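You operate a simulated robot arm through the tools that you are given. There is no shell and no other tool.

The job below is to be done with a simulated robot arm. You get a single attempt, and the scene is never put back.

TASK
Fit the gasket strip that the strip card names and press it home.
Fine: plate down, wind the pressure knob till the lamp shows, slacken it, plate up again; nothing pinched.

The check looks at the end state, three seconds after you hand in, the way a careful person would. Anything else that was tipped, shoved, dropped, spilled or broken makes it a failure.

THE ROBOT
A 6-joint arm with a two-finger gripper, fixed in place. Base frame: the origin is on the floor under the middle of its stand, x ahead of it, y to its left, z up. Readings come in m, rad, newtons and seconds.
With the tool pointing down near the work surface it reaches from about 0.34 to 0.84 m from the base axis. Its first joint turns from -2.897 to 2.897 rad. Payload 2.45 kg.
The tool frame sits at the grasp point between the pads (the TCP): z along the fingers, y along the line on which they close. The tips reach 0.02 m beyond it. The gripper opens to 0.14 m; its body begins 0.168 m behind the TCP.
Orientation is that of the tool frame in the base frame, as a unit quaternion [w, x, y, z]. With the fingers straight down and closing along the base's y, the tool's x points along the base's -x, its y along +y and its z along -z.

THE INTERFACE
- The arm moves only by the tool servo_tool. Its argument "series" is a list of rows, each a list of 7 numbers: the turn, a rotation vector about the base's x, y, z in rad, then the shift along the base's x, y, z in m, then the closure, from 0 (fully open) to 1 (shut). In form: [[ax, ay, az, dx, dy, dz, claw], ...]. A call has 1 to 20 rows; each row shifts and turns the commanded pose from where the row before left it. Each row takes 0.2 s and may step no farther than 0.05 m and 0.15 rad from the row before; otherwise, or with a gripper value out of range, the whole call is refused. A pose out of reach is approached as far as the arm can. The call stops where the force on the tool passes 90 N (or 10 N more than at its start, if that is more) or the arm is blocked; 0.2 s more then pass. The fingers move at their own pace (about 0.045 m/s each) and stop on an object; they squeeze with about 35 N. The grip force told is the motor's: it shows also when the fingers shut on nothing. Time passes only in rows, and 0.2 s behind the last, so rows that do not move let the fingers close. It gives the time, the measured TCP pose, the force on the tool (base axes), the opening and the grip force at its end, in the units of the frame above (readings bear some noise), with the torque about the TCP (base axes, N m) and any sound that the robot's microphone picked up.
- Cameras (640 x 400 px; columns grow to the right, rows downward): "scene" is fixed at [0.3999, -0.6503, 1.5724]; the picture's right is [0.15, 0.99, 0.00], its down [0.87, -0.13, -0.47] and it looks along [-0.47, 0.07, -0.88] (base axes); focal length 214 px, centre (320, 200). "wrist" rides on the gripper at [0.078, 0.011, -0.209] in the tool frame; the picture's right is [-0.14, 0.99, 0.00], its down [-0.92, -0.13, -0.37] and it looks along [-0.37, -0.05, 0.93] (tool axes); focal length 280 px, centre (320, 200). There is no depth. A picture from a camera that has moved, and an enlarged one, comes with that camera's place and axes in the base frame and with its lens.
- get_image(camera): a new picture of that camera. It takes no simulated time.
- slide_trunk(by): moves the trunk up (or, below 0, down) by that many m; the arm rides with it, the base frame stays. It gives what a move gives, with no picture.
- inspect(camera, box): a new picture of the part [left, top, right, bottom] of that camera's present view, enlarged. It takes no simulated time.
- finish_job(): hands the job in; it is judged then, once.

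Places have to be worked out from the pictures, the camera data and where the tool is seen. Open the gripper and draw the arm clear of the work before you hand the job in, unless the task says otherwise.

The tools are called after "Call:" as name(argument=value, ...) on one line, values as JSON. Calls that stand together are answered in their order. servo_tool: Moves the arm, as the interface text tells. Its arguments: {"type":"object","properties":{"series":{"type":"array","items":{"type":"array","items":{"type":"number"}}}},"required":["series"]} The other tools are called the same way: slide_trunk (by) moves the trunk up or down; get_image (camera) takes a picture; inspect (camera, box) takes an enlarged picture of a part of a camera's view; finish_job () hands the job in.

At the start:

```text
clock: 0.0
position: [0.037, -0.6267, 1.2095]
tcp_rot: [0.0, 0.0, 1.0, 0.001]
wrist_force: [-0.6, 0.0, -0.2]
wrist_torque: [-0.01, -0.03, -0.04]
opening: 0.14
finger_force: 0.0
trunk travel left (down, up): [-0.15, 0.08]
```

scene: 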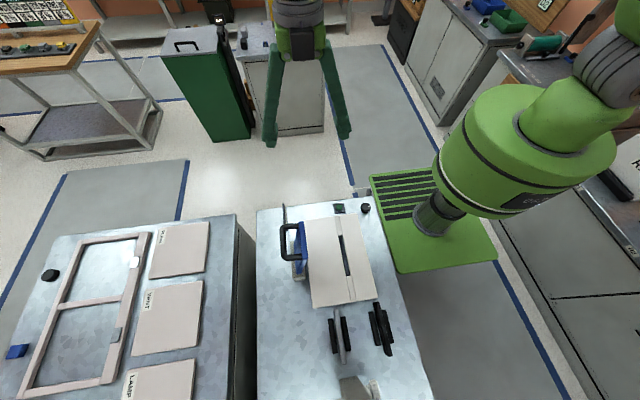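
wrist: 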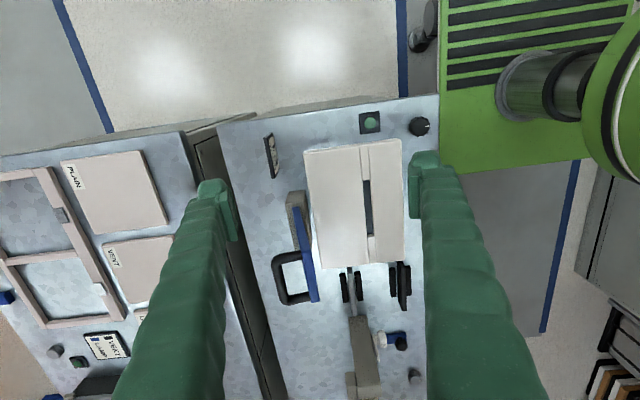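

I'll begin by looking closely at both views to identify the fixture, the strips and the strip card.

Call:
inspect(camera="scene", box=[240, 180, 440, 400])

Call:
inspect(camera="wrist", box=[220, 90, 460, 400])

Call:
inspect(camera="scene", box=[0, 200, 260, 400])

Call:
inspect(camera="wrist", box=[0, 130, 230, 400])

```text
1.82 times, centred on (340, 290) of scene
camera zoom: at [0.3999, -0.6503, 1.5724], right [0.15, 0.99, 0.0], down [0.87, -0.13, -0.47], along [-0.47, 0.07, -0.88], focal length 390 px, centre (284, 36)
```

zoom: 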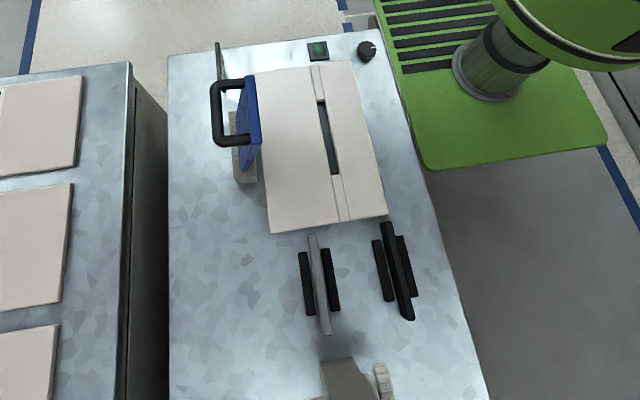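

```text
1.29 times, centred on (340, 245) of wrist
camera zoom: at [-0.0419, -0.6153, 1.4194], right [0.14, 0.99, 0.0], down [0.92, -0.13, 0.37], along [0.37, -0.05, -0.93], focal length 362 px, centre (294, 142)
```

zoom: 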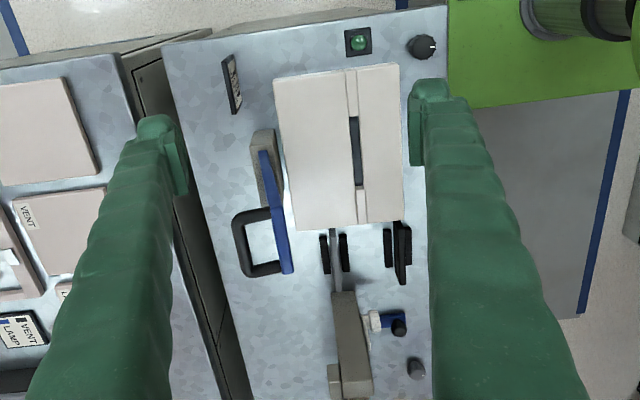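

```text
2.00 times, centred on (130, 300) of scene
camera zoom: at [0.3999, -0.6503, 1.5724], right [0.15, 0.99, 0.0], down [0.87, -0.13, -0.47], along [-0.47, 0.07, -0.88], focal length 429 px, centre (700, 0)
```

zoom: 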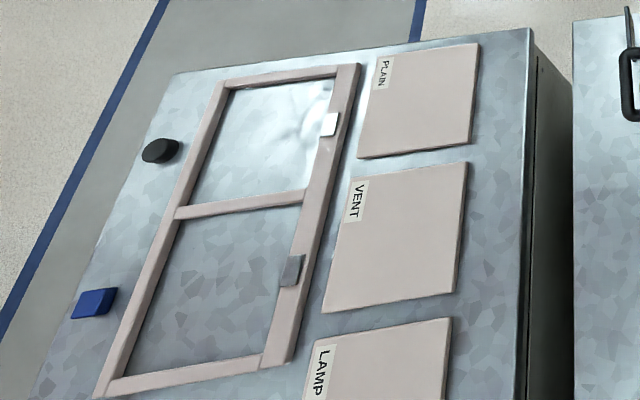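

```text
1.48 times, centred on (115, 265) of wrist
camera zoom: at [-0.0419, -0.6153, 1.4194], right [0.14, 0.99, 0.0], down [0.92, -0.13, 0.37], along [0.37, -0.05, -0.93], focal length 415 px, centre (624, 104)
```

zoom: 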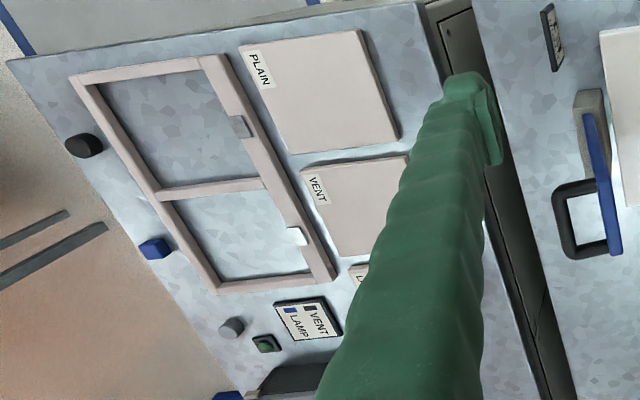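

The right-hand bench has a grooved block, two racked strips, a hinged plate with handle, lamp and knobs; I zoom further in on the card and details.

Call:
inspect(camera="wrist", box=[250, 120, 300, 190])

Call:
inspect(camera="wrist", box=[330, 250, 430, 400])

Call:
inspect(camera="wrist", box=[300, 95, 450, 200])

Call:
inspect(camera="scene", box=[320, 300, 410, 400])

Call:
inspect(camera="scene", box=[265, 195, 385, 290])

```text
5.71 times, centred on (275, 155) of wrist
camera zoom: at [-0.0419, -0.6153, 1.4194], right [0.14, 0.99, 0.0], down [0.92, -0.13, 0.37], along [0.37, -0.05, -0.93], focal length 1602 px, centre (577, 457)
```

zoom: 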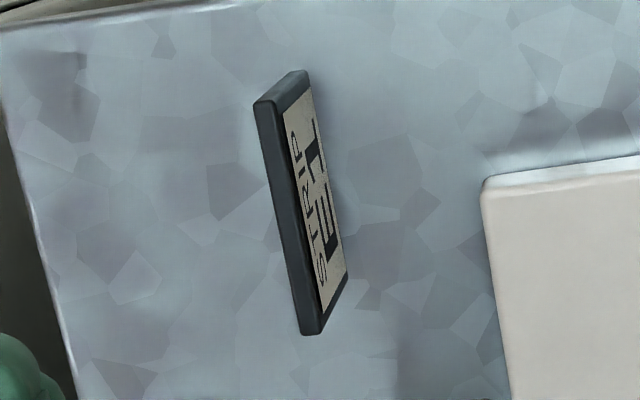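

```text
2.67 times, centred on (380, 325) of wrist
camera zoom: at [-0.0419, -0.6153, 1.4194], right [0.14, 0.99, 0.0], down [0.92, -0.13, 0.37], along [0.37, -0.05, -0.93], focal length 748 px, centre (160, -133)
```

zoom: 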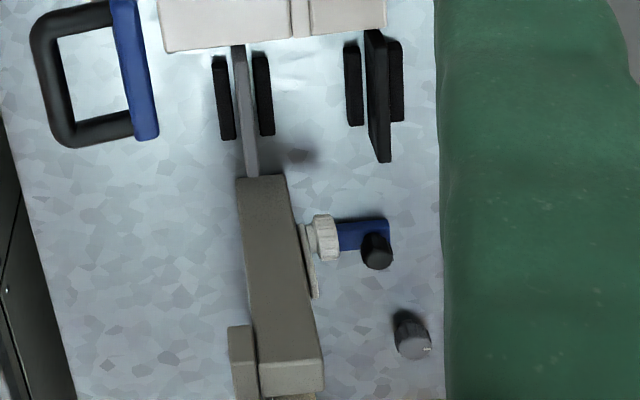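

```text
3.81 times, centred on (375, 148) of wrist
camera zoom: at [-0.0419, -0.6153, 1.4194], right [0.14, 0.99, 0.0], down [0.92, -0.13, 0.37], along [0.37, -0.05, -0.93], focal length 1068 px, centre (110, 400)
```

zoom: 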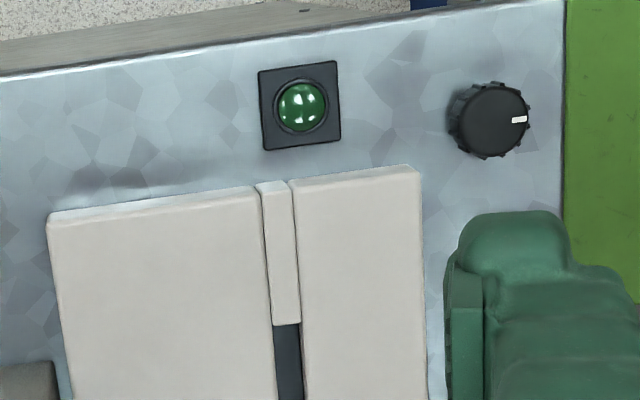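

```text
4.00 times, centred on (365, 350) of scene
camera zoom: at [0.3999, -0.6503, 1.5724], right [0.15, 0.99, 0.0], down [0.87, -0.13, -0.47], along [-0.47, 0.07, -0.88], focal length 858 px, centre (140, -400)
```

zoom: 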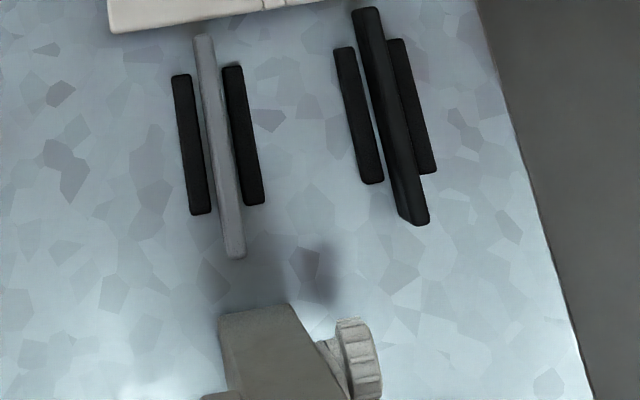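

```text
4.21 times, centred on (325, 242) of scene
camera zoom: at [0.3999, -0.6503, 1.5724], right [0.15, 0.99, 0.0], down [0.87, -0.13, -0.47], along [-0.47, 0.07, -0.88], focal length 903 px, centre (299, 21)
```

zoom: 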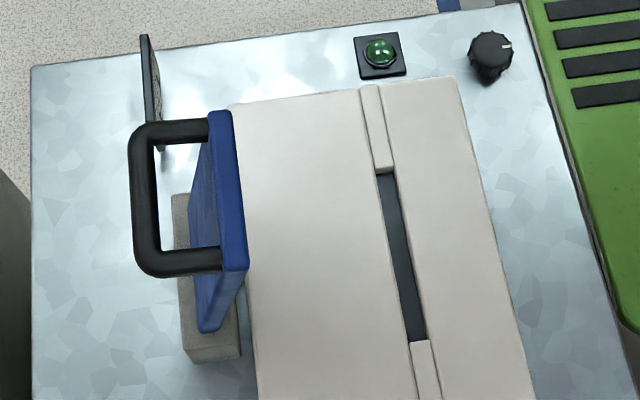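

The lamp triangulates to about (0.042, -0.520, 0.814) and the ribbed black knob to (0.060, -0.422, 0.831); the card stands near (0.05, -0.735). I tilt the tool to look towards -y to read the card, staying high above everything.

Call:
servo_tool(series=[[-0.15, 0, 0, 0.01, 0.02, -0.01, 0], [-0.15, 0, 0, 0.01, 0.02, -0.01, 0], [-0.15, 0, 0, 0.01, 0.02, -0.01, 0], [-0.15, 0, 0, 0.01, 0.02, -0.01, 0], [0, 0, 0, 0, 0, 0, 0]])

Call:
get_image(camera="wrist")

```text
clock: 1.2
position: [0.0773, -0.5471, 1.1694]
tcp_rot: [0.0, 0.0, 0.955, -0.296]
wrist_force: [-0.2, 0.0, -0.1]
wrist_torque: [-0.02, 0.0, -0.01]
opening: 0.14
finger_force: 0.2
trunk travel left (down, up): [-0.15, 0.08]
```

```text
taken
camera wrist: at [-0.0022, -0.4199, 1.3361], right [0.14, 0.82, -0.56], down [0.92, 0.1, 0.38], along [0.37, -0.57, -0.74], focal length 280 px, centre (320, 200)
```

wrist: 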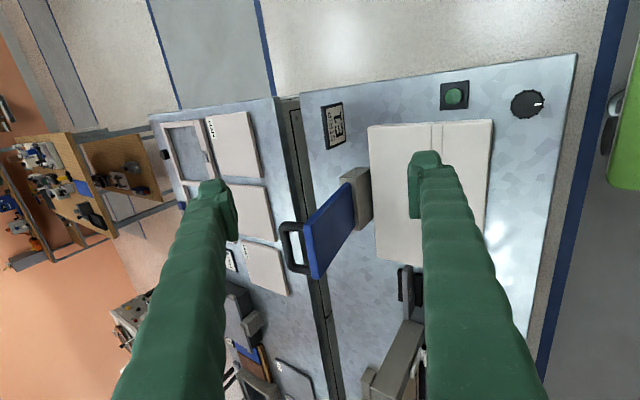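

The card is now visible; I zoom in on it and on the stand/plate geometry.

Call:
inspect(camera="wrist", box=[310, 90, 360, 160])

Call:
inspect(camera="wrist", box=[270, 150, 430, 300])

Call:
inspect(camera="wrist", box=[340, 250, 500, 400])

Call:
inspect(camera="wrist", box=[420, 60, 580, 160])

Call:
inspect(camera="wrist", box=[100, 230, 340, 400])

```text
5.71 times, centred on (335, 125) of wrist
camera zoom: at [-0.0022, -0.4199, 1.3361], right [0.14, 0.82, -0.56], down [0.92, 0.1, 0.38], along [0.37, -0.57, -0.74], focal length 1602 px, centre (234, 629)
```

zoom: 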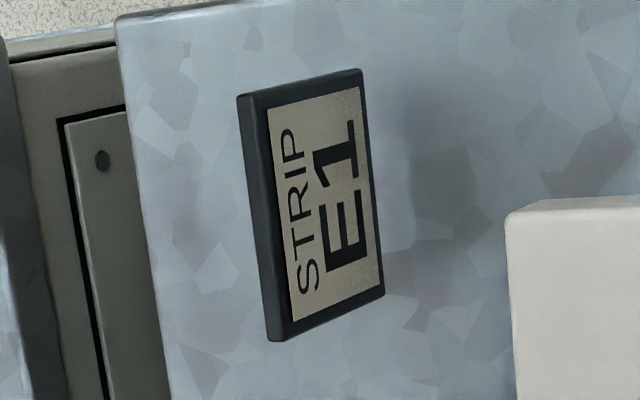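

```text
2.67 times, centred on (350, 225) of wrist
camera zoom: at [-0.0022, -0.4199, 1.3361], right [0.14, 0.82, -0.56], down [0.92, 0.1, 0.38], along [0.37, -0.57, -0.74], focal length 748 px, centre (240, 133)
```

zoom: 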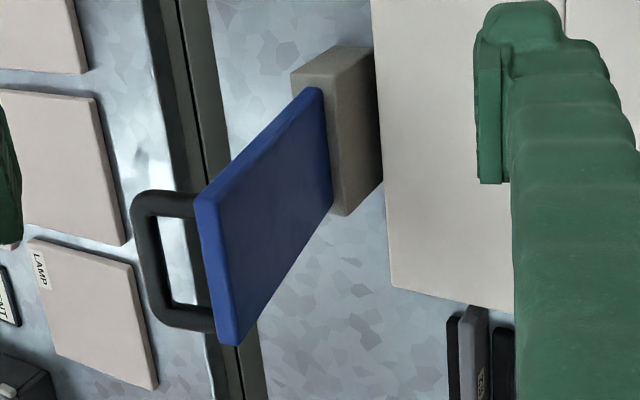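

```text
2.67 times, centred on (420, 325) of wrist
camera zoom: at [-0.0022, -0.4199, 1.3361], right [0.14, 0.82, -0.56], down [0.92, 0.1, 0.38], along [0.37, -0.57, -0.74], focal length 748 px, centre (53, -133)
```

zoom: 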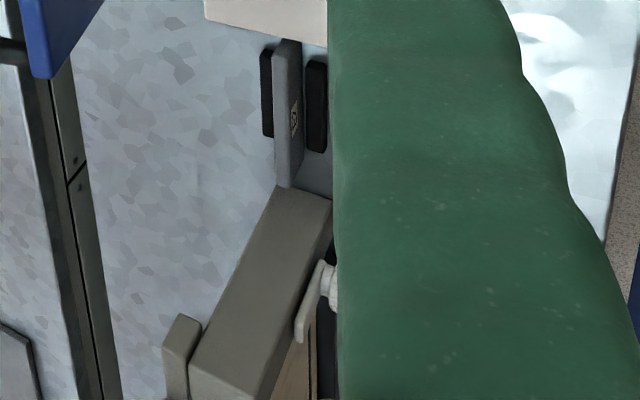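

```text
4.00 times, centred on (500, 110) of wrist
camera zoom: at [-0.0022, -0.4199, 1.3361], right [0.14, 0.82, -0.56], down [0.92, 0.1, 0.38], along [0.37, -0.57, -0.74], focal length 1122 px, centre (-400, 560)
```

zoom: 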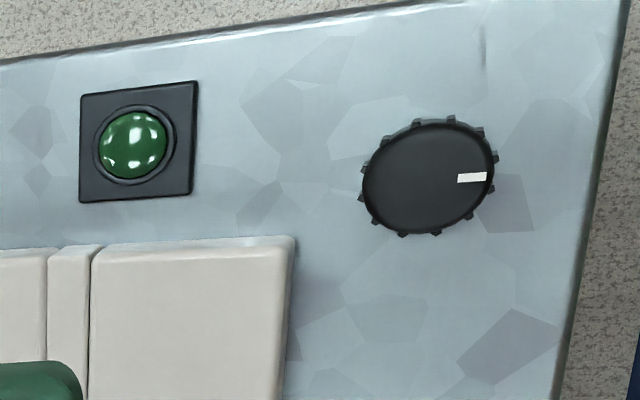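

```text
2.35 times, centred on (220, 315) of wrist
camera zoom: at [-0.0022, -0.4199, 1.3361], right [0.14, 0.82, -0.56], down [0.92, 0.1, 0.38], along [0.37, -0.57, -0.74], focal length 660 px, centre (555, -71)
```

zoom: 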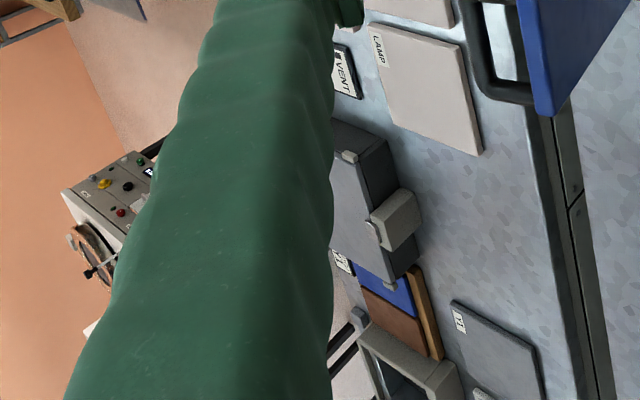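

The card reads STRIP "E1". The gray strip has a code on its face; I zoom right in on it from here.

Call:
inspect(camera="wrist", box=[400, 262, 424, 322])

Call:
inspect(camera="wrist", box=[440, 170, 520, 270])

```text
6.67 times, centred on (412, 292) of wrist
camera zoom: at [-0.0022, -0.4199, 1.3361], right [0.14, 0.82, -0.56], down [0.92, 0.1, 0.38], along [0.37, -0.57, -0.74], focal length 1869 px, centre (-293, -413)
```

zoom: 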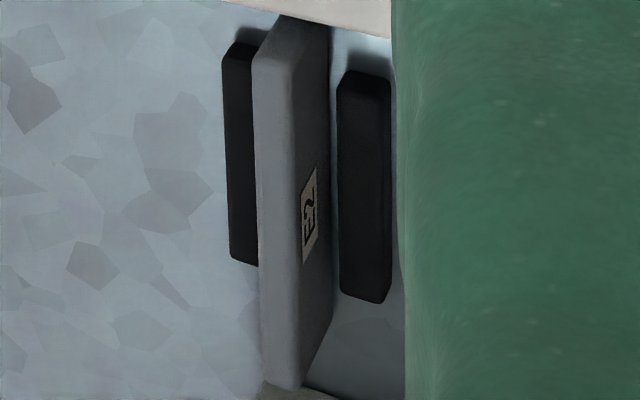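

```text
4.00 times, centred on (480, 220) of wrist
camera zoom: at [-0.0022, -0.4199, 1.3361], right [0.14, 0.82, -0.56], down [0.92, 0.1, 0.38], along [0.37, -0.57, -0.74], focal length 1122 px, centre (-320, 120)
```

zoom: 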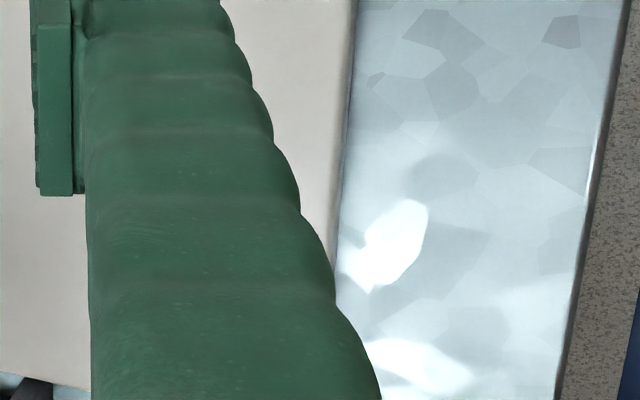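

The gray strip is labelled E2, so the black one is likely E1. I move the camera toward +x/+y to check the black strip's label and the rest of the bench.

Call:
servo_tool(series=[[0, 0, 0, 0.045, 0.02, 0, 0], [0, 0, 0, 0.045, 0.02, 0, 0], [0, 0, 0, 0.045, 0.02, 0, 0], [0, 0, 0, 0.045, 0.02, 0, 0], [0, 0, 0, 0.045, 0.02, 0, 0], [0, 0, 0, 0.045, 0.02, 0, 0], [0, 0, 0, 0, 0, 0, 0]])

Call:
get_image(camera="wrist")

```text
clock: 2.8
position: [0.3487, -0.4278, 1.1691]
tcp_rot: [0.001, 0.0, 0.956, -0.295]
wrist_force: [-0.3, 0.1, 0.0]
wrist_torque: [0.01, 0.0, -0.02]
opening: 0.14
finger_force: 0.0
trunk travel left (down, up): [-0.15, 0.08]
```

```text
taken
camera wrist: at [0.2696, -0.3001, 1.3361], right [0.14, 0.82, -0.56], down [0.92, 0.1, 0.38], along [0.36, -0.57, -0.74], focal length 280 px, centre (320, 200)
```

wrist: 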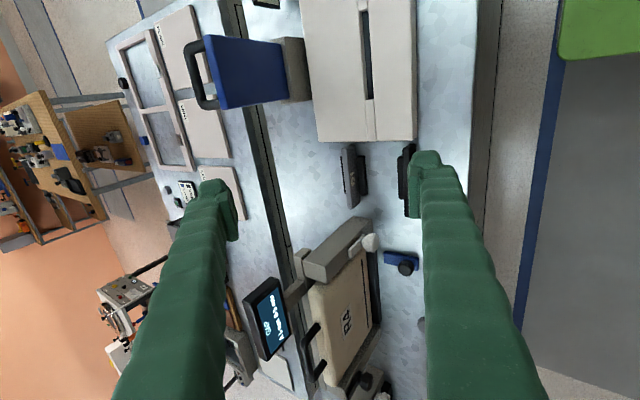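

The finger hides the black strip; I inspect what's visible in the middle, including the extra machine at the far end of this bench.

Call:
inspect(camera="wrist", box=[280, 200, 430, 400])

Call:
inspect(camera="wrist", box=[330, 130, 430, 220])

Call:
inspect(camera="wrist", box=[180, 0, 430, 150])

Call:
get_image(camera="scene")

```text
2.00 times, centred on (355, 300) of wrist
camera zoom: at [0.2696, -0.3001, 1.3361], right [0.14, 0.82, -0.56], down [0.92, 0.1, 0.38], along [0.36, -0.57, -0.74], focal length 561 px, centre (250, 0)
```

zoom: 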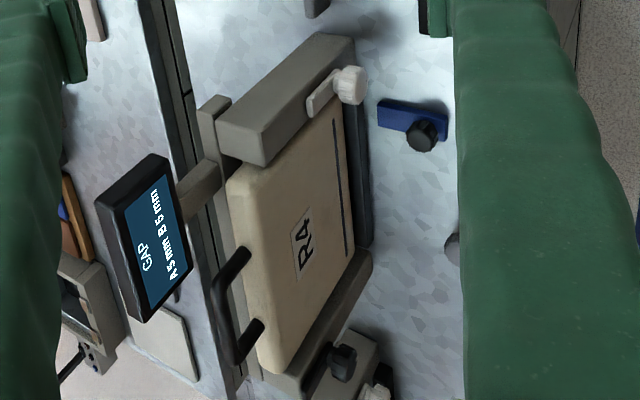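

```text
4.44 times, centred on (380, 175) of wrist
camera zoom: at [0.2696, -0.3001, 1.3361], right [0.14, 0.82, -0.56], down [0.92, 0.1, 0.38], along [0.36, -0.57, -0.74], focal length 1246 px, centre (53, 311)
```

zoom: 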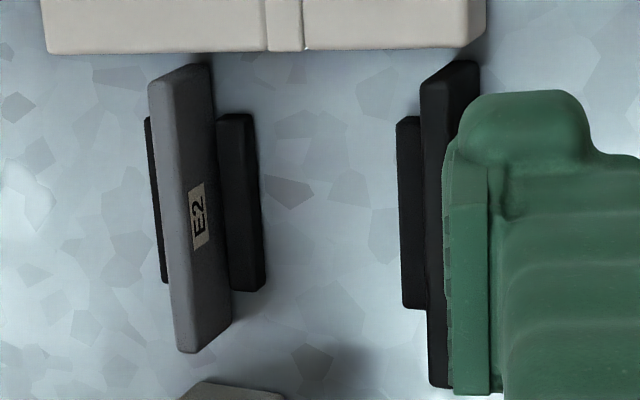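

```text
2.56 times, centred on (305, 75) of wrist
camera zoom: at [0.2696, -0.3001, 1.3361], right [0.14, 0.82, -0.56], down [0.92, 0.1, 0.38], along [0.36, -0.57, -0.74], focal length 718 px, centre (358, 520)
```

zoom: 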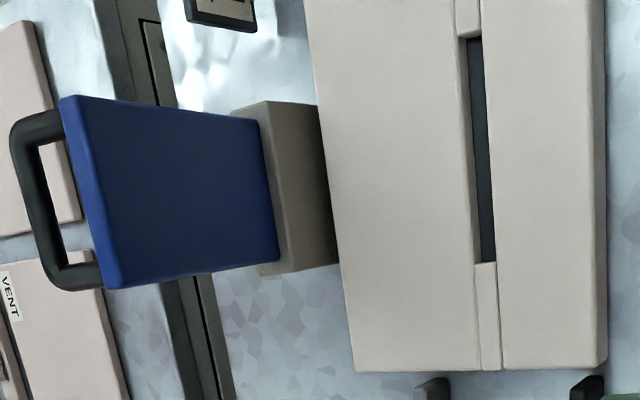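

```text
taken
```

scene: 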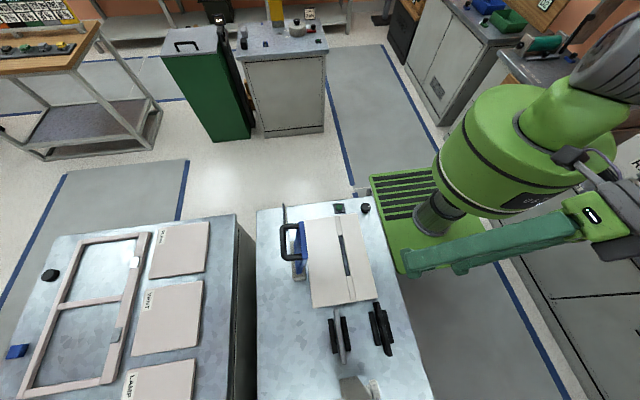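

The left strip is clearly E2. I shift to +y so the black strip appears between the fingers.

Call:
servo_tool(series=[[0, 0, 0, 0.02, 0.04, 0, 0], [0, 0, 0, 0.02, 0.04, 0, 0], [0, 0, 0, 0, 0, 0, 0]])

Call:
inspect(camera="wrist", box=[260, 60, 440, 220])

Call:
get_image(camera="wrist")

```text
clock: 3.6
position: [0.3881, -0.3473, 1.171]
tcp_rot: [0.0, -0.001, 0.955, -0.296]
wrist_force: [-0.3, 0.6, -0.2]
wrist_torque: [-0.04, -0.02, -0.01]
opening: 0.1401
finger_force: 0.0
trunk travel left (down, up): [-0.15, 0.08]
```

```text
2.50 times, centred on (350, 140) of wrist
camera zoom: at [0.3098, -0.2202, 1.3375], right [0.14, 0.82, -0.56], down [0.92, 0.1, 0.38], along [0.36, -0.57, -0.74], focal length 701 px, centre (245, 350)
```

zoom: 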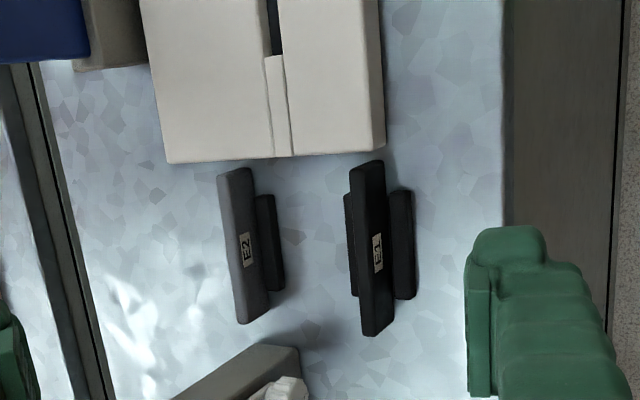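

```text
taken
camera wrist: at [0.3098, -0.2202, 1.3375], right [0.14, 0.82, -0.56], down [0.92, 0.1, 0.38], along [0.36, -0.57, -0.74], focal length 280 px, centre (320, 200)
```

wrist: 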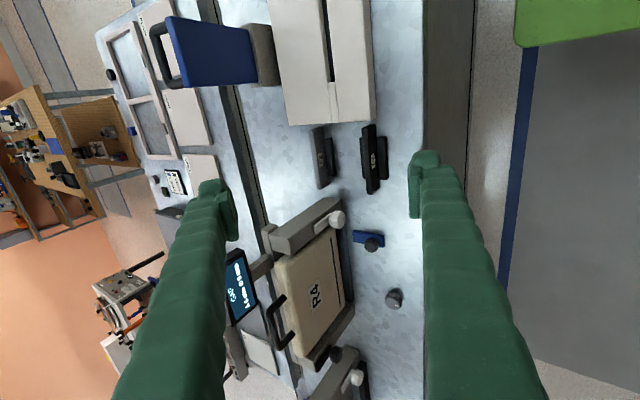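

Call:
inspect(camera="wrist", box=[350, 115, 400, 200])

Call:
inspect(camera="wrist", box=[300, 115, 350, 200])

Call:
inspect(camera="wrist", box=[270, 190, 430, 400])

Call:
inspect(camera="wrist", box=[150, 0, 390, 130])

```text
4.71 times, centred on (375, 158) of wrist
camera zoom: at [0.3098, -0.2202, 1.3375], right [0.14, 0.82, -0.56], down [0.92, 0.1, 0.38], along [0.36, -0.57, -0.74], focal length 1320 px, centre (61, 400)
```

zoom: 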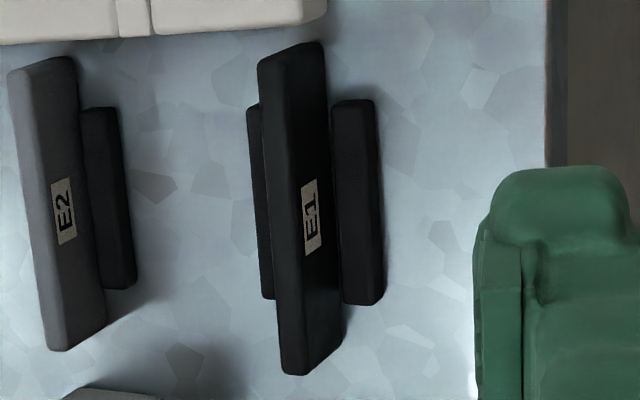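

```text
4.71 times, centred on (325, 158) of wrist
camera zoom: at [0.3098, -0.2202, 1.3375], right [0.14, 0.82, -0.56], down [0.92, 0.1, 0.38], along [0.36, -0.57, -0.74], focal length 1320 px, centre (296, 400)
```

zoom: 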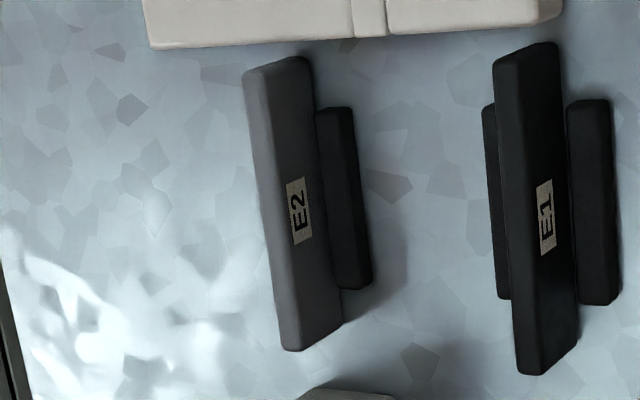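

```text
1.90 times, centred on (350, 295) of wrist
camera zoom: at [0.3098, -0.2202, 1.3375], right [0.14, 0.82, -0.56], down [0.92, 0.1, 0.38], along [0.36, -0.57, -0.74], focal length 534 px, centre (263, 19)
```

zoom: 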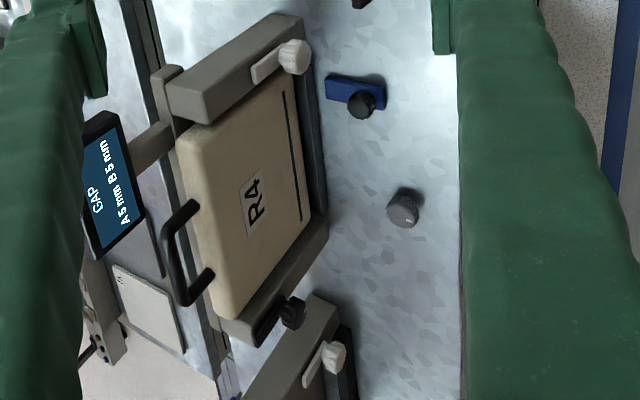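

```text
2.67 times, centred on (270, 65) of wrist
camera zoom: at [0.3098, -0.2202, 1.3375], right [0.14, 0.82, -0.56], down [0.92, 0.1, 0.38], along [0.36, -0.57, -0.74], focal length 748 px, centre (453, 560)
```

zoom: 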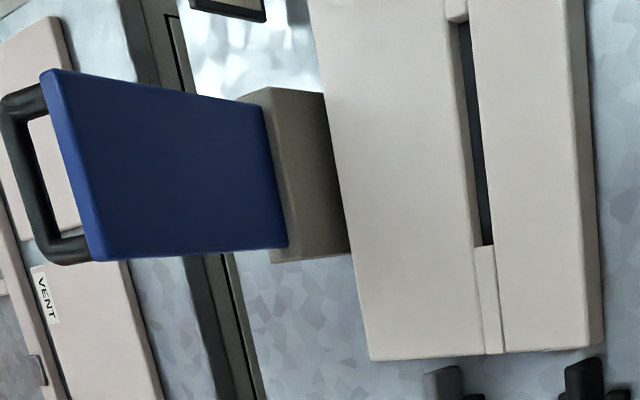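

E1 is confirmed as the black strip at the right-hand rack. Rough triangulation gives: groove x 0.16–0.30, y≈-0.54; E1 strip x 0.39–0.525, y≈-0.473; plate standing with its handle bar near (0.19–0.265, -0.715, 1.05). I return the tool to vertical and go lower above the E1 strip for a precise view.

Call:
servo_tool(series=[[0.15, 0, 0, 0, -0.03, -0.03, 0], [0.15, 0, 0, 0, -0.03, -0.03, 0], [0.15, 0, 0, 0, -0.03, -0.03, 0], [0.15, 0, 0, 0, -0.03, -0.03, 0], [0, 0, 0, 0, 0, 0, 0]])

Call:
get_image(camera="wrist")

Call:
get_image(camera="scene")

```text
clock: 4.8
position: [0.3866, -0.3907, 1.0059]
tcp_rot: [0.041, 0.002, 0.989, -0.139]
wrist_force: [-0.6, -1.0, -0.3]
wrist_torque: [0.05, 0.0, 0.01]
opening: 0.1399
finger_force: 0.1
out of reach, approached as far as the arm can: row 2, 3, 4
trunk travel left (down, up): [-0.15, 0.08]
```

```text
taken
camera wrist: at [0.2922, -0.3216, 1.1966], right [0.15, 0.95, -0.26], down [0.89, -0.01, 0.46], along [0.44, -0.3, -0.85], focal length 280 px, centre (320, 200)
```

wrist: 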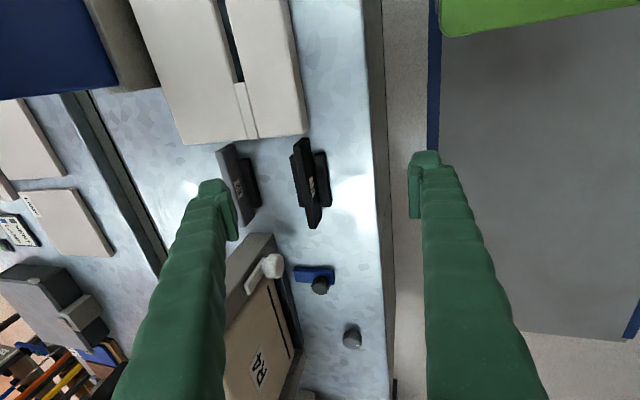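

```text
taken
```

scene: 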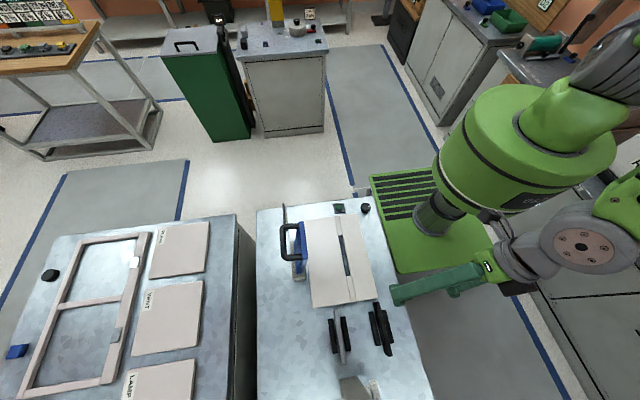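

The arm couldn't follow that turn at that location; I send a null row to see how the commanded pose stands now.

Call:
servo_tool(series=[[0, 0, 0, 0, 0, 0, 0]])

```text
clock: 5.2
position: [0.3866, -0.3895, 1.0049]
tcp_rot: [0.041, 0.002, 0.989, -0.14]
wrist_force: [-0.6, -0.5, 0.5]
wrist_torque: [0.02, 0.05, -0.01]
opening: 0.1402
finger_force: 0.1
trunk travel left (down, up): [-0.15, 0.08]
```

Commanded pose has been rebased to the actual one. I try a small outward shift to see which direction is limited.

Call:
servo_tool(series=[[0, 0, 0, 0, -0.03, 0, 0], [0, 0, 0, 0, -0.03, 0.0, 0], [0, 0, 0, 0, 0, 0, 0]])

```text
clock: 6.0
position: [0.3827, -0.4424, 0.9988]
tcp_rot: [0.042, 0.004, 0.988, -0.147]
wrist_force: [-0.2, -0.5, 0.1]
wrist_torque: [-0.03, 0.02, 0.01]
opening: 0.1401
finger_force: 0.1
out of reach, approached as far as the arm can: row 2
trunk travel left (down, up): [-0.15, 0.08]
```

The wrist seems to be at a joint limit that keeps the tool tilted outward here. I check the arm's posture in the scene view.

Call:
get_image(camera="scene")

Call:
get_image(camera="wrist")

```text
taken
```

scene: 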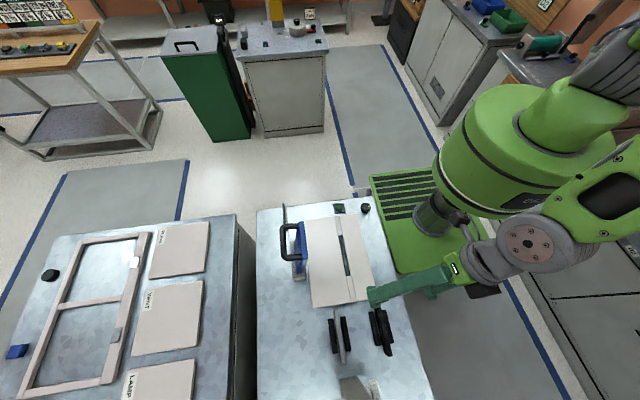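

```text
taken
camera wrist: at [0.2875, -0.3718, 1.1873], right [0.16, 0.95, -0.27], down [0.88, -0.01, 0.47], along [0.44, -0.32, -0.84], focal length 280 px, centre (320, 200)
```

wrist: 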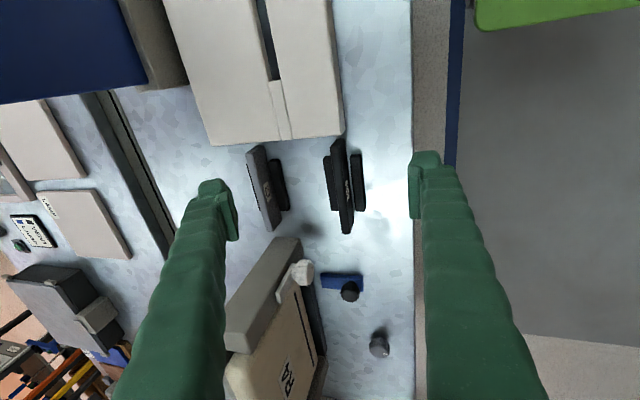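

The limit looks like the wrist roll joint: as the arm swings toward +x with tool x fixed along -x, the roll runs out. I'll yaw the tool the other way (CCW about z) toward tool-x = +x, which relieves it, while rising a bit.

Call:
servo_tool(series=[[0, 0, 0.15, -0.005, 0, 0.025, 0], [0, 0, 0.15, -0.005, 0, 0.025, 0], [0, 0, 0.15, -0.005, 0, 0.025, 0], [0, 0, 0.15, -0.005, 0, 0.025, 0], [0, 0, 0.15, 0, 0, 0, 0], [0, 0, 0.15, 0, 0, 0, 0], [0, 0, 0, 0, 0, 0, 0]])

```text
clock: 7.6
position: [0.3735, -0.4281, 1.066]
tcp_rot: [0.118, -0.389, 0.907, -0.113]
wrist_force: [0.0, -0.4, 0.4]
wrist_torque: [0.02, -0.02, 0.01]
opening: 0.1402
finger_force: 0.1
out of reach, approached as far as the arm can: row 1, 2, 3
trunk travel left (down, up): [-0.15, 0.08]
```

Yaw now moves freely; I remove the residual tilt (about 0.33 rad) and then continue yawing toward tool-x = +x.

Call:
servo_tool(series=[[0.0385, 0.1025, 0, 0, 0, 0, 0], [0.0385, 0.1025, 0, 0, 0, 0, 0], [0.0385, 0.1025, 0, 0, 0, 0, 0], [0, 0, 0.15, 0, 0, 0, 0], [0, 0, 0.15, 0, 0, 0, 0], [0, 0, 0.15, 0, 0, 0, 0], [0, 0, 0.15, 0, 0, 0, 0], [0, 0, 0.15, 0, 0, 0, 0], [0, 0, 0.15, 0, 0, 0, 0], [0, 0, 0, 0, 0, 0, 0]])

```text
clock: 9.8
position: [0.3717, -0.428, 1.066]
tcp_rot: [0.0, 0.756, -0.655, 0.0]
wrist_force: [0.3, 0.5, 0.2]
wrist_torque: [0.01, 0.01, 0.0]
opening: 0.14
finger_force: 0.0
trunk travel left (down, up): [-0.15, 0.08]
```

Tool is vertical now. I finish the yaw to tool-x = +x and move above the E1 strip at z≈1.0 for a straight-down view.

Call:
servo_tool(series=[[0, 0, 0.15, 0.005, -0.005, 0, 0], [0, 0, 0.15, 0.005, -0.005, 0, 0], [0, 0, 0.15, 0.005, -0.005, 0, 0], [0, 0, 0.15, 0.005, -0.005, 0, 0], [0, 0, 0.15, 0.005, -0.005, 0, 0], [0, 0, 0.15, 0.005, -0.005, 0, 0], [0, 0, 0.15, 0.005, -0.005, -0.02, 0], [0, 0, 0.15, 0.005, -0.005, -0.02, 0], [0, 0, 0.15, 0.005, -0.005, -0.02, 0], [0, 0, 0.078, 0.003, 0, 0, 0], [0, 0, 0, 0, 0, 0, 0]])

Call:
get_image(camera="wrist")

Call:
get_image(camera="scene")

```text
clock: 12.2
position: [0.4502, -0.3238, 0.9236]
tcp_rot: [0.08, 0.996, -0.036, 0.015]
wrist_force: [-0.2, 0.2, 0.3]
wrist_torque: [-0.04, 0.01, 0.01]
opening: 0.14
finger_force: 0.1
out of reach, approached as far as the arm can: row 3, 4, 5, 6, 7, 8, 9, 10
trunk travel left (down, up): [-0.15, 0.08]
```

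```text
taken
camera wrist: at [0.5205, -0.3047, 1.1349], right [-0.21, -0.97, 0.15], down [-0.92, 0.25, 0.31], along [-0.34, -0.07, -0.94], focal length 280 px, centre (320, 200)
```

wrist: 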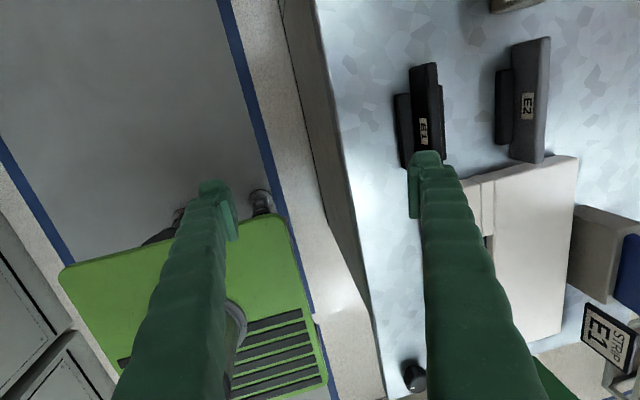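

```text
taken
```

scene: 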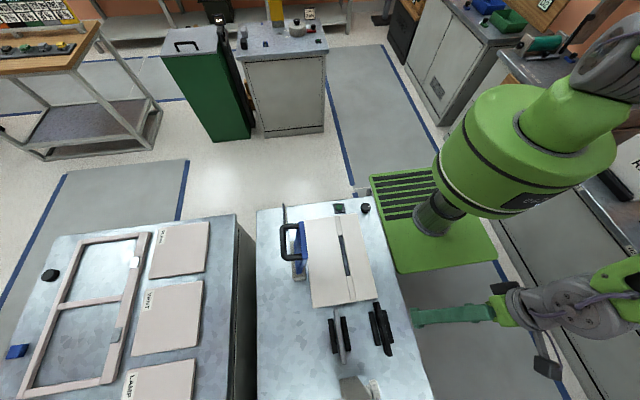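

The yaw ended near the target but position was pulled inward/lower, so the posture limit depends on height. I'll level the tool at this lower height and probe outward toward the strip in small steps (tips at ~0.90, above everything at this spot).

Call:
servo_tool(series=[[0.08, 0.012, 0, 0, -0.01, 0.01, 0], [0.08, 0.012, 0.03, 0, -0.01, 0.01, 0], [0, 0, 0.03, 0, -0.02, 0, 0], [0, 0, 0, 0, -0.02, 0, 0], [0, 0, 0, 0, 0, 0, 0]])

```text
clock: 13.4
position: [0.4403, -0.353, 0.9144]
tcp_rot: [0.086, 0.996, -0.022, 0.018]
wrist_force: [-0.4, 0.3, 0.8]
wrist_torque: [0.04, 0.02, -0.02]
opening: 0.1401
finger_force: 0.2
out of reach, approached as far as the arm can: row 1, 2, 3, 4
trunk travel left (down, up): [-0.15, 0.08]
```

The arm stays pinned at r≈0.56 at this low height. I raise it to the height of the start pose (1.2) to see if the restriction vanishes there, levelling the tool on the way.

Call:
servo_tool(series=[[0, 0, 0, 0, 0, 0.04, 0], [0, 0, 0, 0, 0, 0.04, 0], [0, 0, 0, 0, 0, 0.04, 0], [0, 0, 0, 0, 0, 0.04, 0], [0, 0, 0, 0, 0, 0.04, 0], [0, 0, 0, 0, 0, 0.04, 0], [0, 0, 0, 0, 0, 0, 0]])

Call:
get_image(camera="scene")

Call:
get_image(camera="wrist")

```text
clock: 15.0
position: [0.391, -0.2625, 1.0319]
tcp_rot: [0.095, 0.995, -0.024, 0.02]
wrist_force: [0.7, 0.6, -0.4]
wrist_torque: [0.02, -0.01, 0.01]
opening: 0.1397
finger_force: 0.0
out of reach, approached as far as the arm can: row 1, 2, 3, 4, 5, 6
trunk travel left (down, up): [-0.15, 0.08]
```

```text
taken
```

scene: 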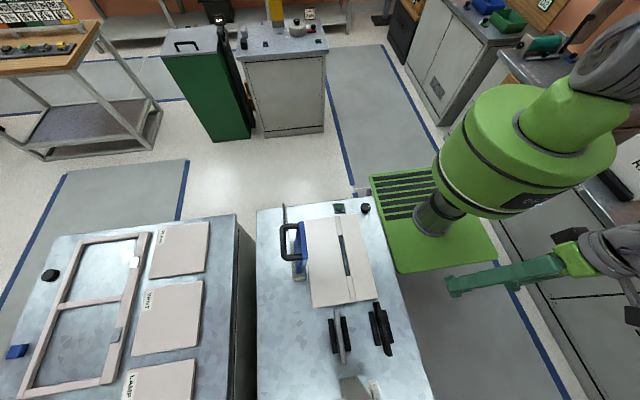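

```text
taken
camera wrist: at [0.4606, -0.2367, 1.2428], right [-0.19, -0.97, 0.18], down [-0.93, 0.24, 0.3], along [-0.33, -0.11, -0.94], focal length 280 px, centre (320, 200)
```

wrist: 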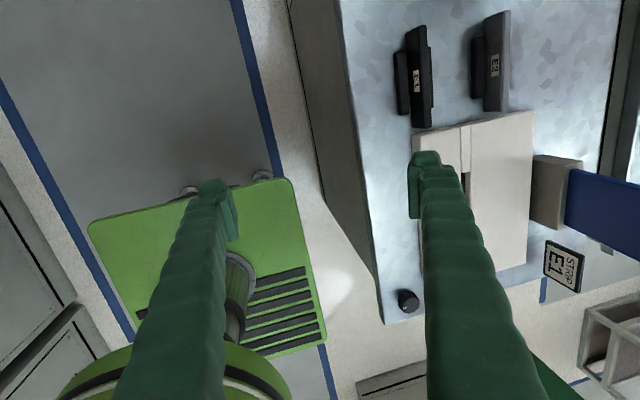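

Raising pulls it further inward, so this is a wrist-posture limit tied to the yaw. I go back to the yaw (~-82°) where a vertical tool worked and then test limits one variable at a time.

Call:
servo_tool(series=[[0, 0, -0.15, 0, -0.01, 0, 0], [0, 0, -0.15, 0, -0.01, 0, 0], [0, 0, -0.15, 0, -0.01, 0, 0], [0, 0, -0.15, 0, -0.01, 0, 0], [0, 0, -0.15, 0, -0.01, 0, 0], [0, 0, -0.15, 0, -0.01, 0, 0], [0, 0, -0.15, 0, -0.01, 0, 0], [0, 0, -0.15, 0, -0.01, 0, 0], [0, 0, 0, 0, 0, 0, 0]])

```text
clock: 17.0
position: [0.3905, -0.3392, 1.0304]
tcp_rot: [0.075, 0.81, -0.581, -0.033]
wrist_force: [0.2, 0.5, -0.5]
wrist_torque: [-0.02, 0.03, 0.0]
opening: 0.1402
finger_force: 0.1
out of reach, approached as far as the arm can: row 1
trunk travel left (down, up): [-0.15, 0.08]
```

Most rows now succeed. I level the tool (0.16 rad) here and then step the yaw up slowly to find where it stops.

Call:
servo_tool(series=[[0.0415, -0.0703, 0, 0, 0, 0, 0], [0.0415, -0.0703, 0, 0, 0, 0, 0], [0, 0, 0, 0, 0, 0, 0]])

Call:
servo_tool(series=[[0, 0, 0.1, 0, 0, 0, 0], [0, 0, 0.1, 0, 0, 0, 0], [0, 0, 0.1, 0, 0, 0, 0], [0, 0, 0.1, 0, 0, 0, 0], [0, 0, 0.1, 0, 0, 0, 0], [0, 0, 0, 0, 0, 0, 0]])

```text
clock: 17.8
position: [0.391, -0.3401, 1.0303]
tcp_rot: [0.0, 0.813, -0.582, 0.002]
wrist_force: [-0.1, 0.3, 0.4]
wrist_torque: [0.04, 0.0, -0.02]
opening: 0.1401
finger_force: 0.1
trunk travel left (down, up): [-0.15, 0.08]
```

```text
clock: 19.2
position: [0.407, -0.3152, 1.0233]
tcp_rot: [0.023, 0.929, -0.37, -0.004]
wrist_force: [0.0, -0.7, -0.4]
wrist_torque: [-0.03, -0.03, 0.0]
opening: 0.1399
finger_force: 0.0
out of reach, approached as far as the arm can: row 4, 5
trunk travel left (down, up): [-0.15, 0.08]
```

The upper yaw limit is at about 10° short of the arm's own azimuth. I now test the other direction to find the lower limit.

Call:
servo_tool(series=[[0, 0, -0.12, -0.004, -0.006, 0, 0], [0, 0, -0.12, -0.004, -0.006, 0, 0], [0, 0, -0.12, -0.004, -0.006, 0, 0], [0, 0, -0.12, -0.004, -0.006, 0, 0], [0, 0, -0.15, 0, 0, 0, 0], [0, 0, -0.15, 0, 0, 0, 0], [0, 0, -0.15, 0, 0, 0, 0], [0, 0, -0.15, 0, 0, 0, 0], [0, 0, -0.15, 0, 0, 0, 0], [0, 0, -0.15, 0, 0, 0, 0], [0, 0, 0, 0, 0, 0, 0]])

```text
clock: 21.6
position: [0.394, -0.3364, 1.0235]
tcp_rot: [-0.001, -0.488, 0.873, -0.001]
wrist_force: [0.0, 0.1, 0.3]
wrist_torque: [0.03, -0.02, -0.01]
opening: 0.14
finger_force: 0.0
out of reach, approached as far as the arm can: row 1
trunk travel left (down, up): [-0.15, 0.08]
```

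Tool is exactly vertical at relative yaw -81°; I continue in the same direction.

Call:
servo_tool(series=[[0, 0, -0.15, 0, 0, 0, 0], [0, 0, -0.15, 0, 0, 0, 0], [0, 0, -0.15, 0, 0, 0, 0], [0, 0, -0.15, 0, 0, 0, 0], [0, 0, -0.15, 0, 0, 0, 0], [0, 0, -0.15, 0, 0, 0, 0], [0, 0, -0.117, 0, 0, 0, 0], [0, 0, 0, 0, 0, 0, 0]])

```text
clock: 23.4
position: [0.3933, -0.3363, 1.0231]
tcp_rot: [-0.002, -0.001, 1.0, -0.001]
wrist_force: [0.8, -0.2, 0.0]
wrist_torque: [0.0, 0.01, -0.03]
opening: 0.1399
finger_force: 0.0
trunk travel left (down, up): [-0.15, 0.08]
```

That worked: vertical tool with tool-x = -x is fine here (limit is only on the other side). I now move out over the E1 strip in this orientation.

Call:
servo_tool(series=[[0, 0, 0, 0, -0.03, 0, 0], [0, 0, 0, 0, -0.03, 0, 0], [0, 0, 0, 0.01, -0.03, 0, 0], [0, 0, 0, 0.01, -0.03, 0, 0], [0, 0, 0, 0.01, -0.017, -0.02, 0], [0, 0, 0, 0, 0, 0, 0]])

Call:
get_image(camera="wrist")

```text
clock: 24.8
position: [0.4251, -0.4728, 1.003]
tcp_rot: [-0.002, -0.001, 1.0, -0.001]
wrist_force: [0.6, 0.3, 0.6]
wrist_torque: [-0.02, 0.05, -0.02]
opening: 0.14
finger_force: 0.1
trunk travel left (down, up): [-0.15, 0.08]
```

```text
taken
camera wrist: at [0.3467, -0.4614, 1.2119], right [0.13, 0.99, 0.0], down [0.92, -0.12, 0.37], along [0.36, -0.05, -0.93], focal length 280 px, centre (320, 200)
```

wrist: 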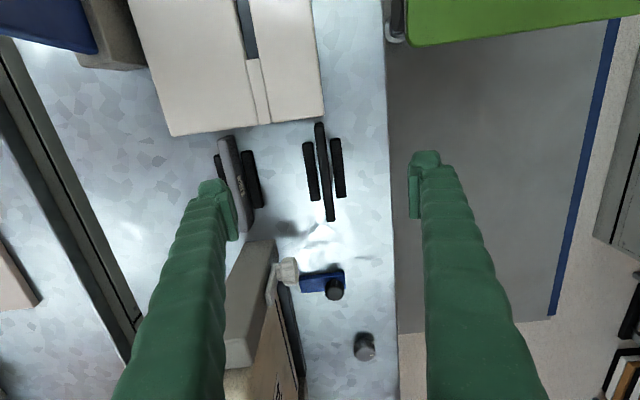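

The E1 strip is centred between the fingers now. I zoom in for accurate geometry.

Call:
inspect(camera="wrist", box=[285, 105, 365, 235])

Call:
inspect(camera="wrist", box=[120, 0, 340, 140])

Call:
inspect(camera="scene", box=[355, 290, 415, 370])

```text
3.08 times, centred on (325, 170) of wrist
camera zoom: at [0.3467, -0.4614, 1.2119], right [0.13, 0.99, 0.0], down [0.92, -0.12, 0.37], along [0.36, -0.05, -0.93], focal length 863 px, centre (305, 292)
```

zoom: 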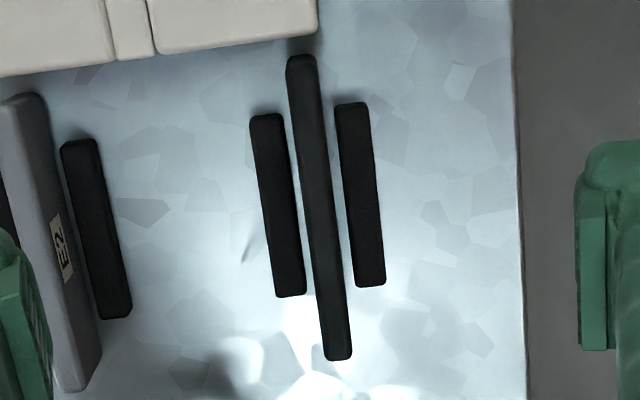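

```text
2.86 times, centred on (230, 70) of wrist
camera zoom: at [0.3467, -0.4614, 1.2119], right [0.13, 0.99, 0.0], down [0.92, -0.12, 0.37], along [0.36, -0.05, -0.93], focal length 801 px, centre (577, 571)
```

zoom: 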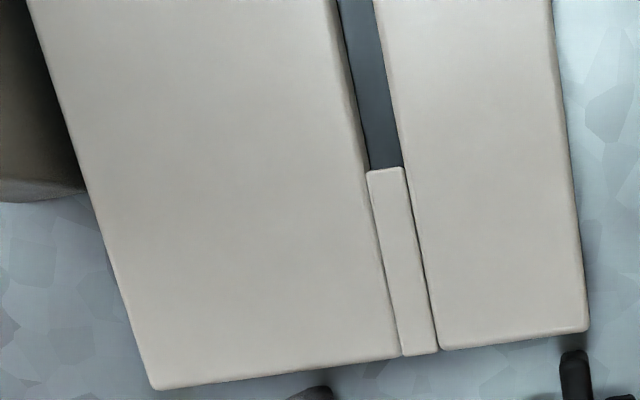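

```text
5.00 times, centred on (385, 330) of scene
camera zoom: at [0.3999, -0.6503, 1.5724], right [0.15, 0.99, 0.0], down [0.87, -0.13, -0.47], along [-0.47, 0.07, -0.88], focal length 1072 px, centre (-5, -450)
```

zoom: 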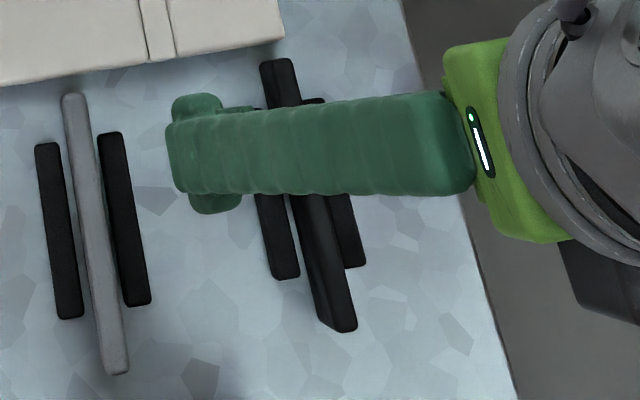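

E1's top edge is about z 0.833, x 0.389–0.529, y -0.471, thickness ≈12–13 mm, with the bench at ≈0.80 and slot ≈15 mm wide ending at x≈0.301. I descend to z≈0.90 centred over the strip, then check alignment from closer.

Call:
servo_tool(series=[[0, 0, 0, 0.0165, 0.001, -0.03, 0], [0, 0, 0, 0.0165, 0.001, -0.03, 0], [0, 0, 0, 0, 0, -0.03, 0], [0, 0, 0, 0, 0, -0.015, 0], [0, 0, 0, 0, 0, 0, 0]])

Call:
get_image(camera="wrist")

Call:
inspect(camera="wrist", box=[250, 80, 410, 240])

Call:
inspect(camera="scene", box=[320, 290, 440, 390])

```text
clock: 26.0
position: [0.4582, -0.4724, 0.898]
tcp_rot: [-0.001, -0.002, 1.0, -0.001]
wrist_force: [0.2, 0.7, -0.3]
wrist_torque: [-0.01, 0.03, -0.01]
opening: 0.1401
finger_force: 0.0
trunk travel left (down, up): [-0.15, 0.08]
```

```text
taken
camera wrist: at [0.3793, -0.4602, 1.1079], right [0.13, 0.99, 0.0], down [0.92, -0.12, 0.37], along [0.36, -0.05, -0.93], focal length 280 px, centre (320, 200)
```

wrist: 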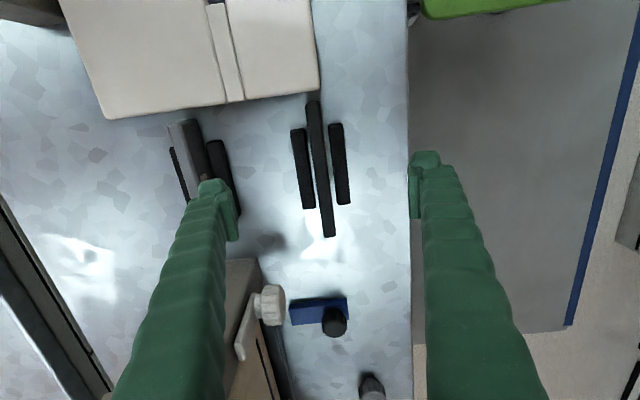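

```text
2.50 times, centred on (330, 160) of wrist
camera zoom: at [0.3793, -0.4602, 1.1079], right [0.13, 0.99, 0.0], down [0.92, -0.12, 0.37], along [0.36, -0.05, -0.93], focal length 701 px, centre (295, 300)
```

zoom: 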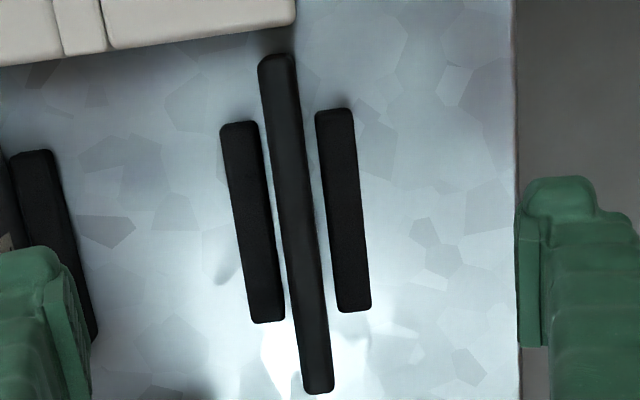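

```text
4.00 times, centred on (380, 340) of scene
camera zoom: at [0.3999, -0.6503, 1.5724], right [0.15, 0.99, 0.0], down [0.87, -0.13, -0.47], along [-0.47, 0.07, -0.88], focal length 858 px, centre (80, -360)
```

zoom: 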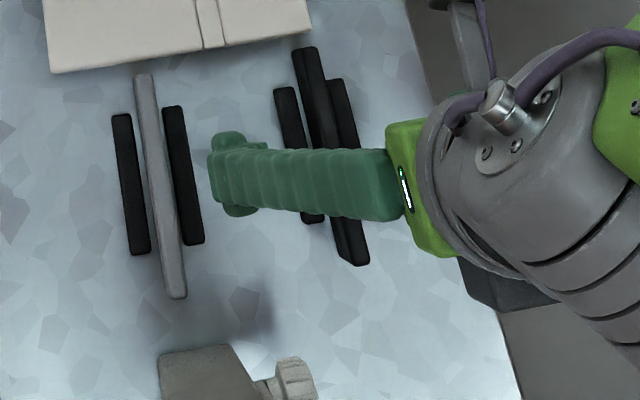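

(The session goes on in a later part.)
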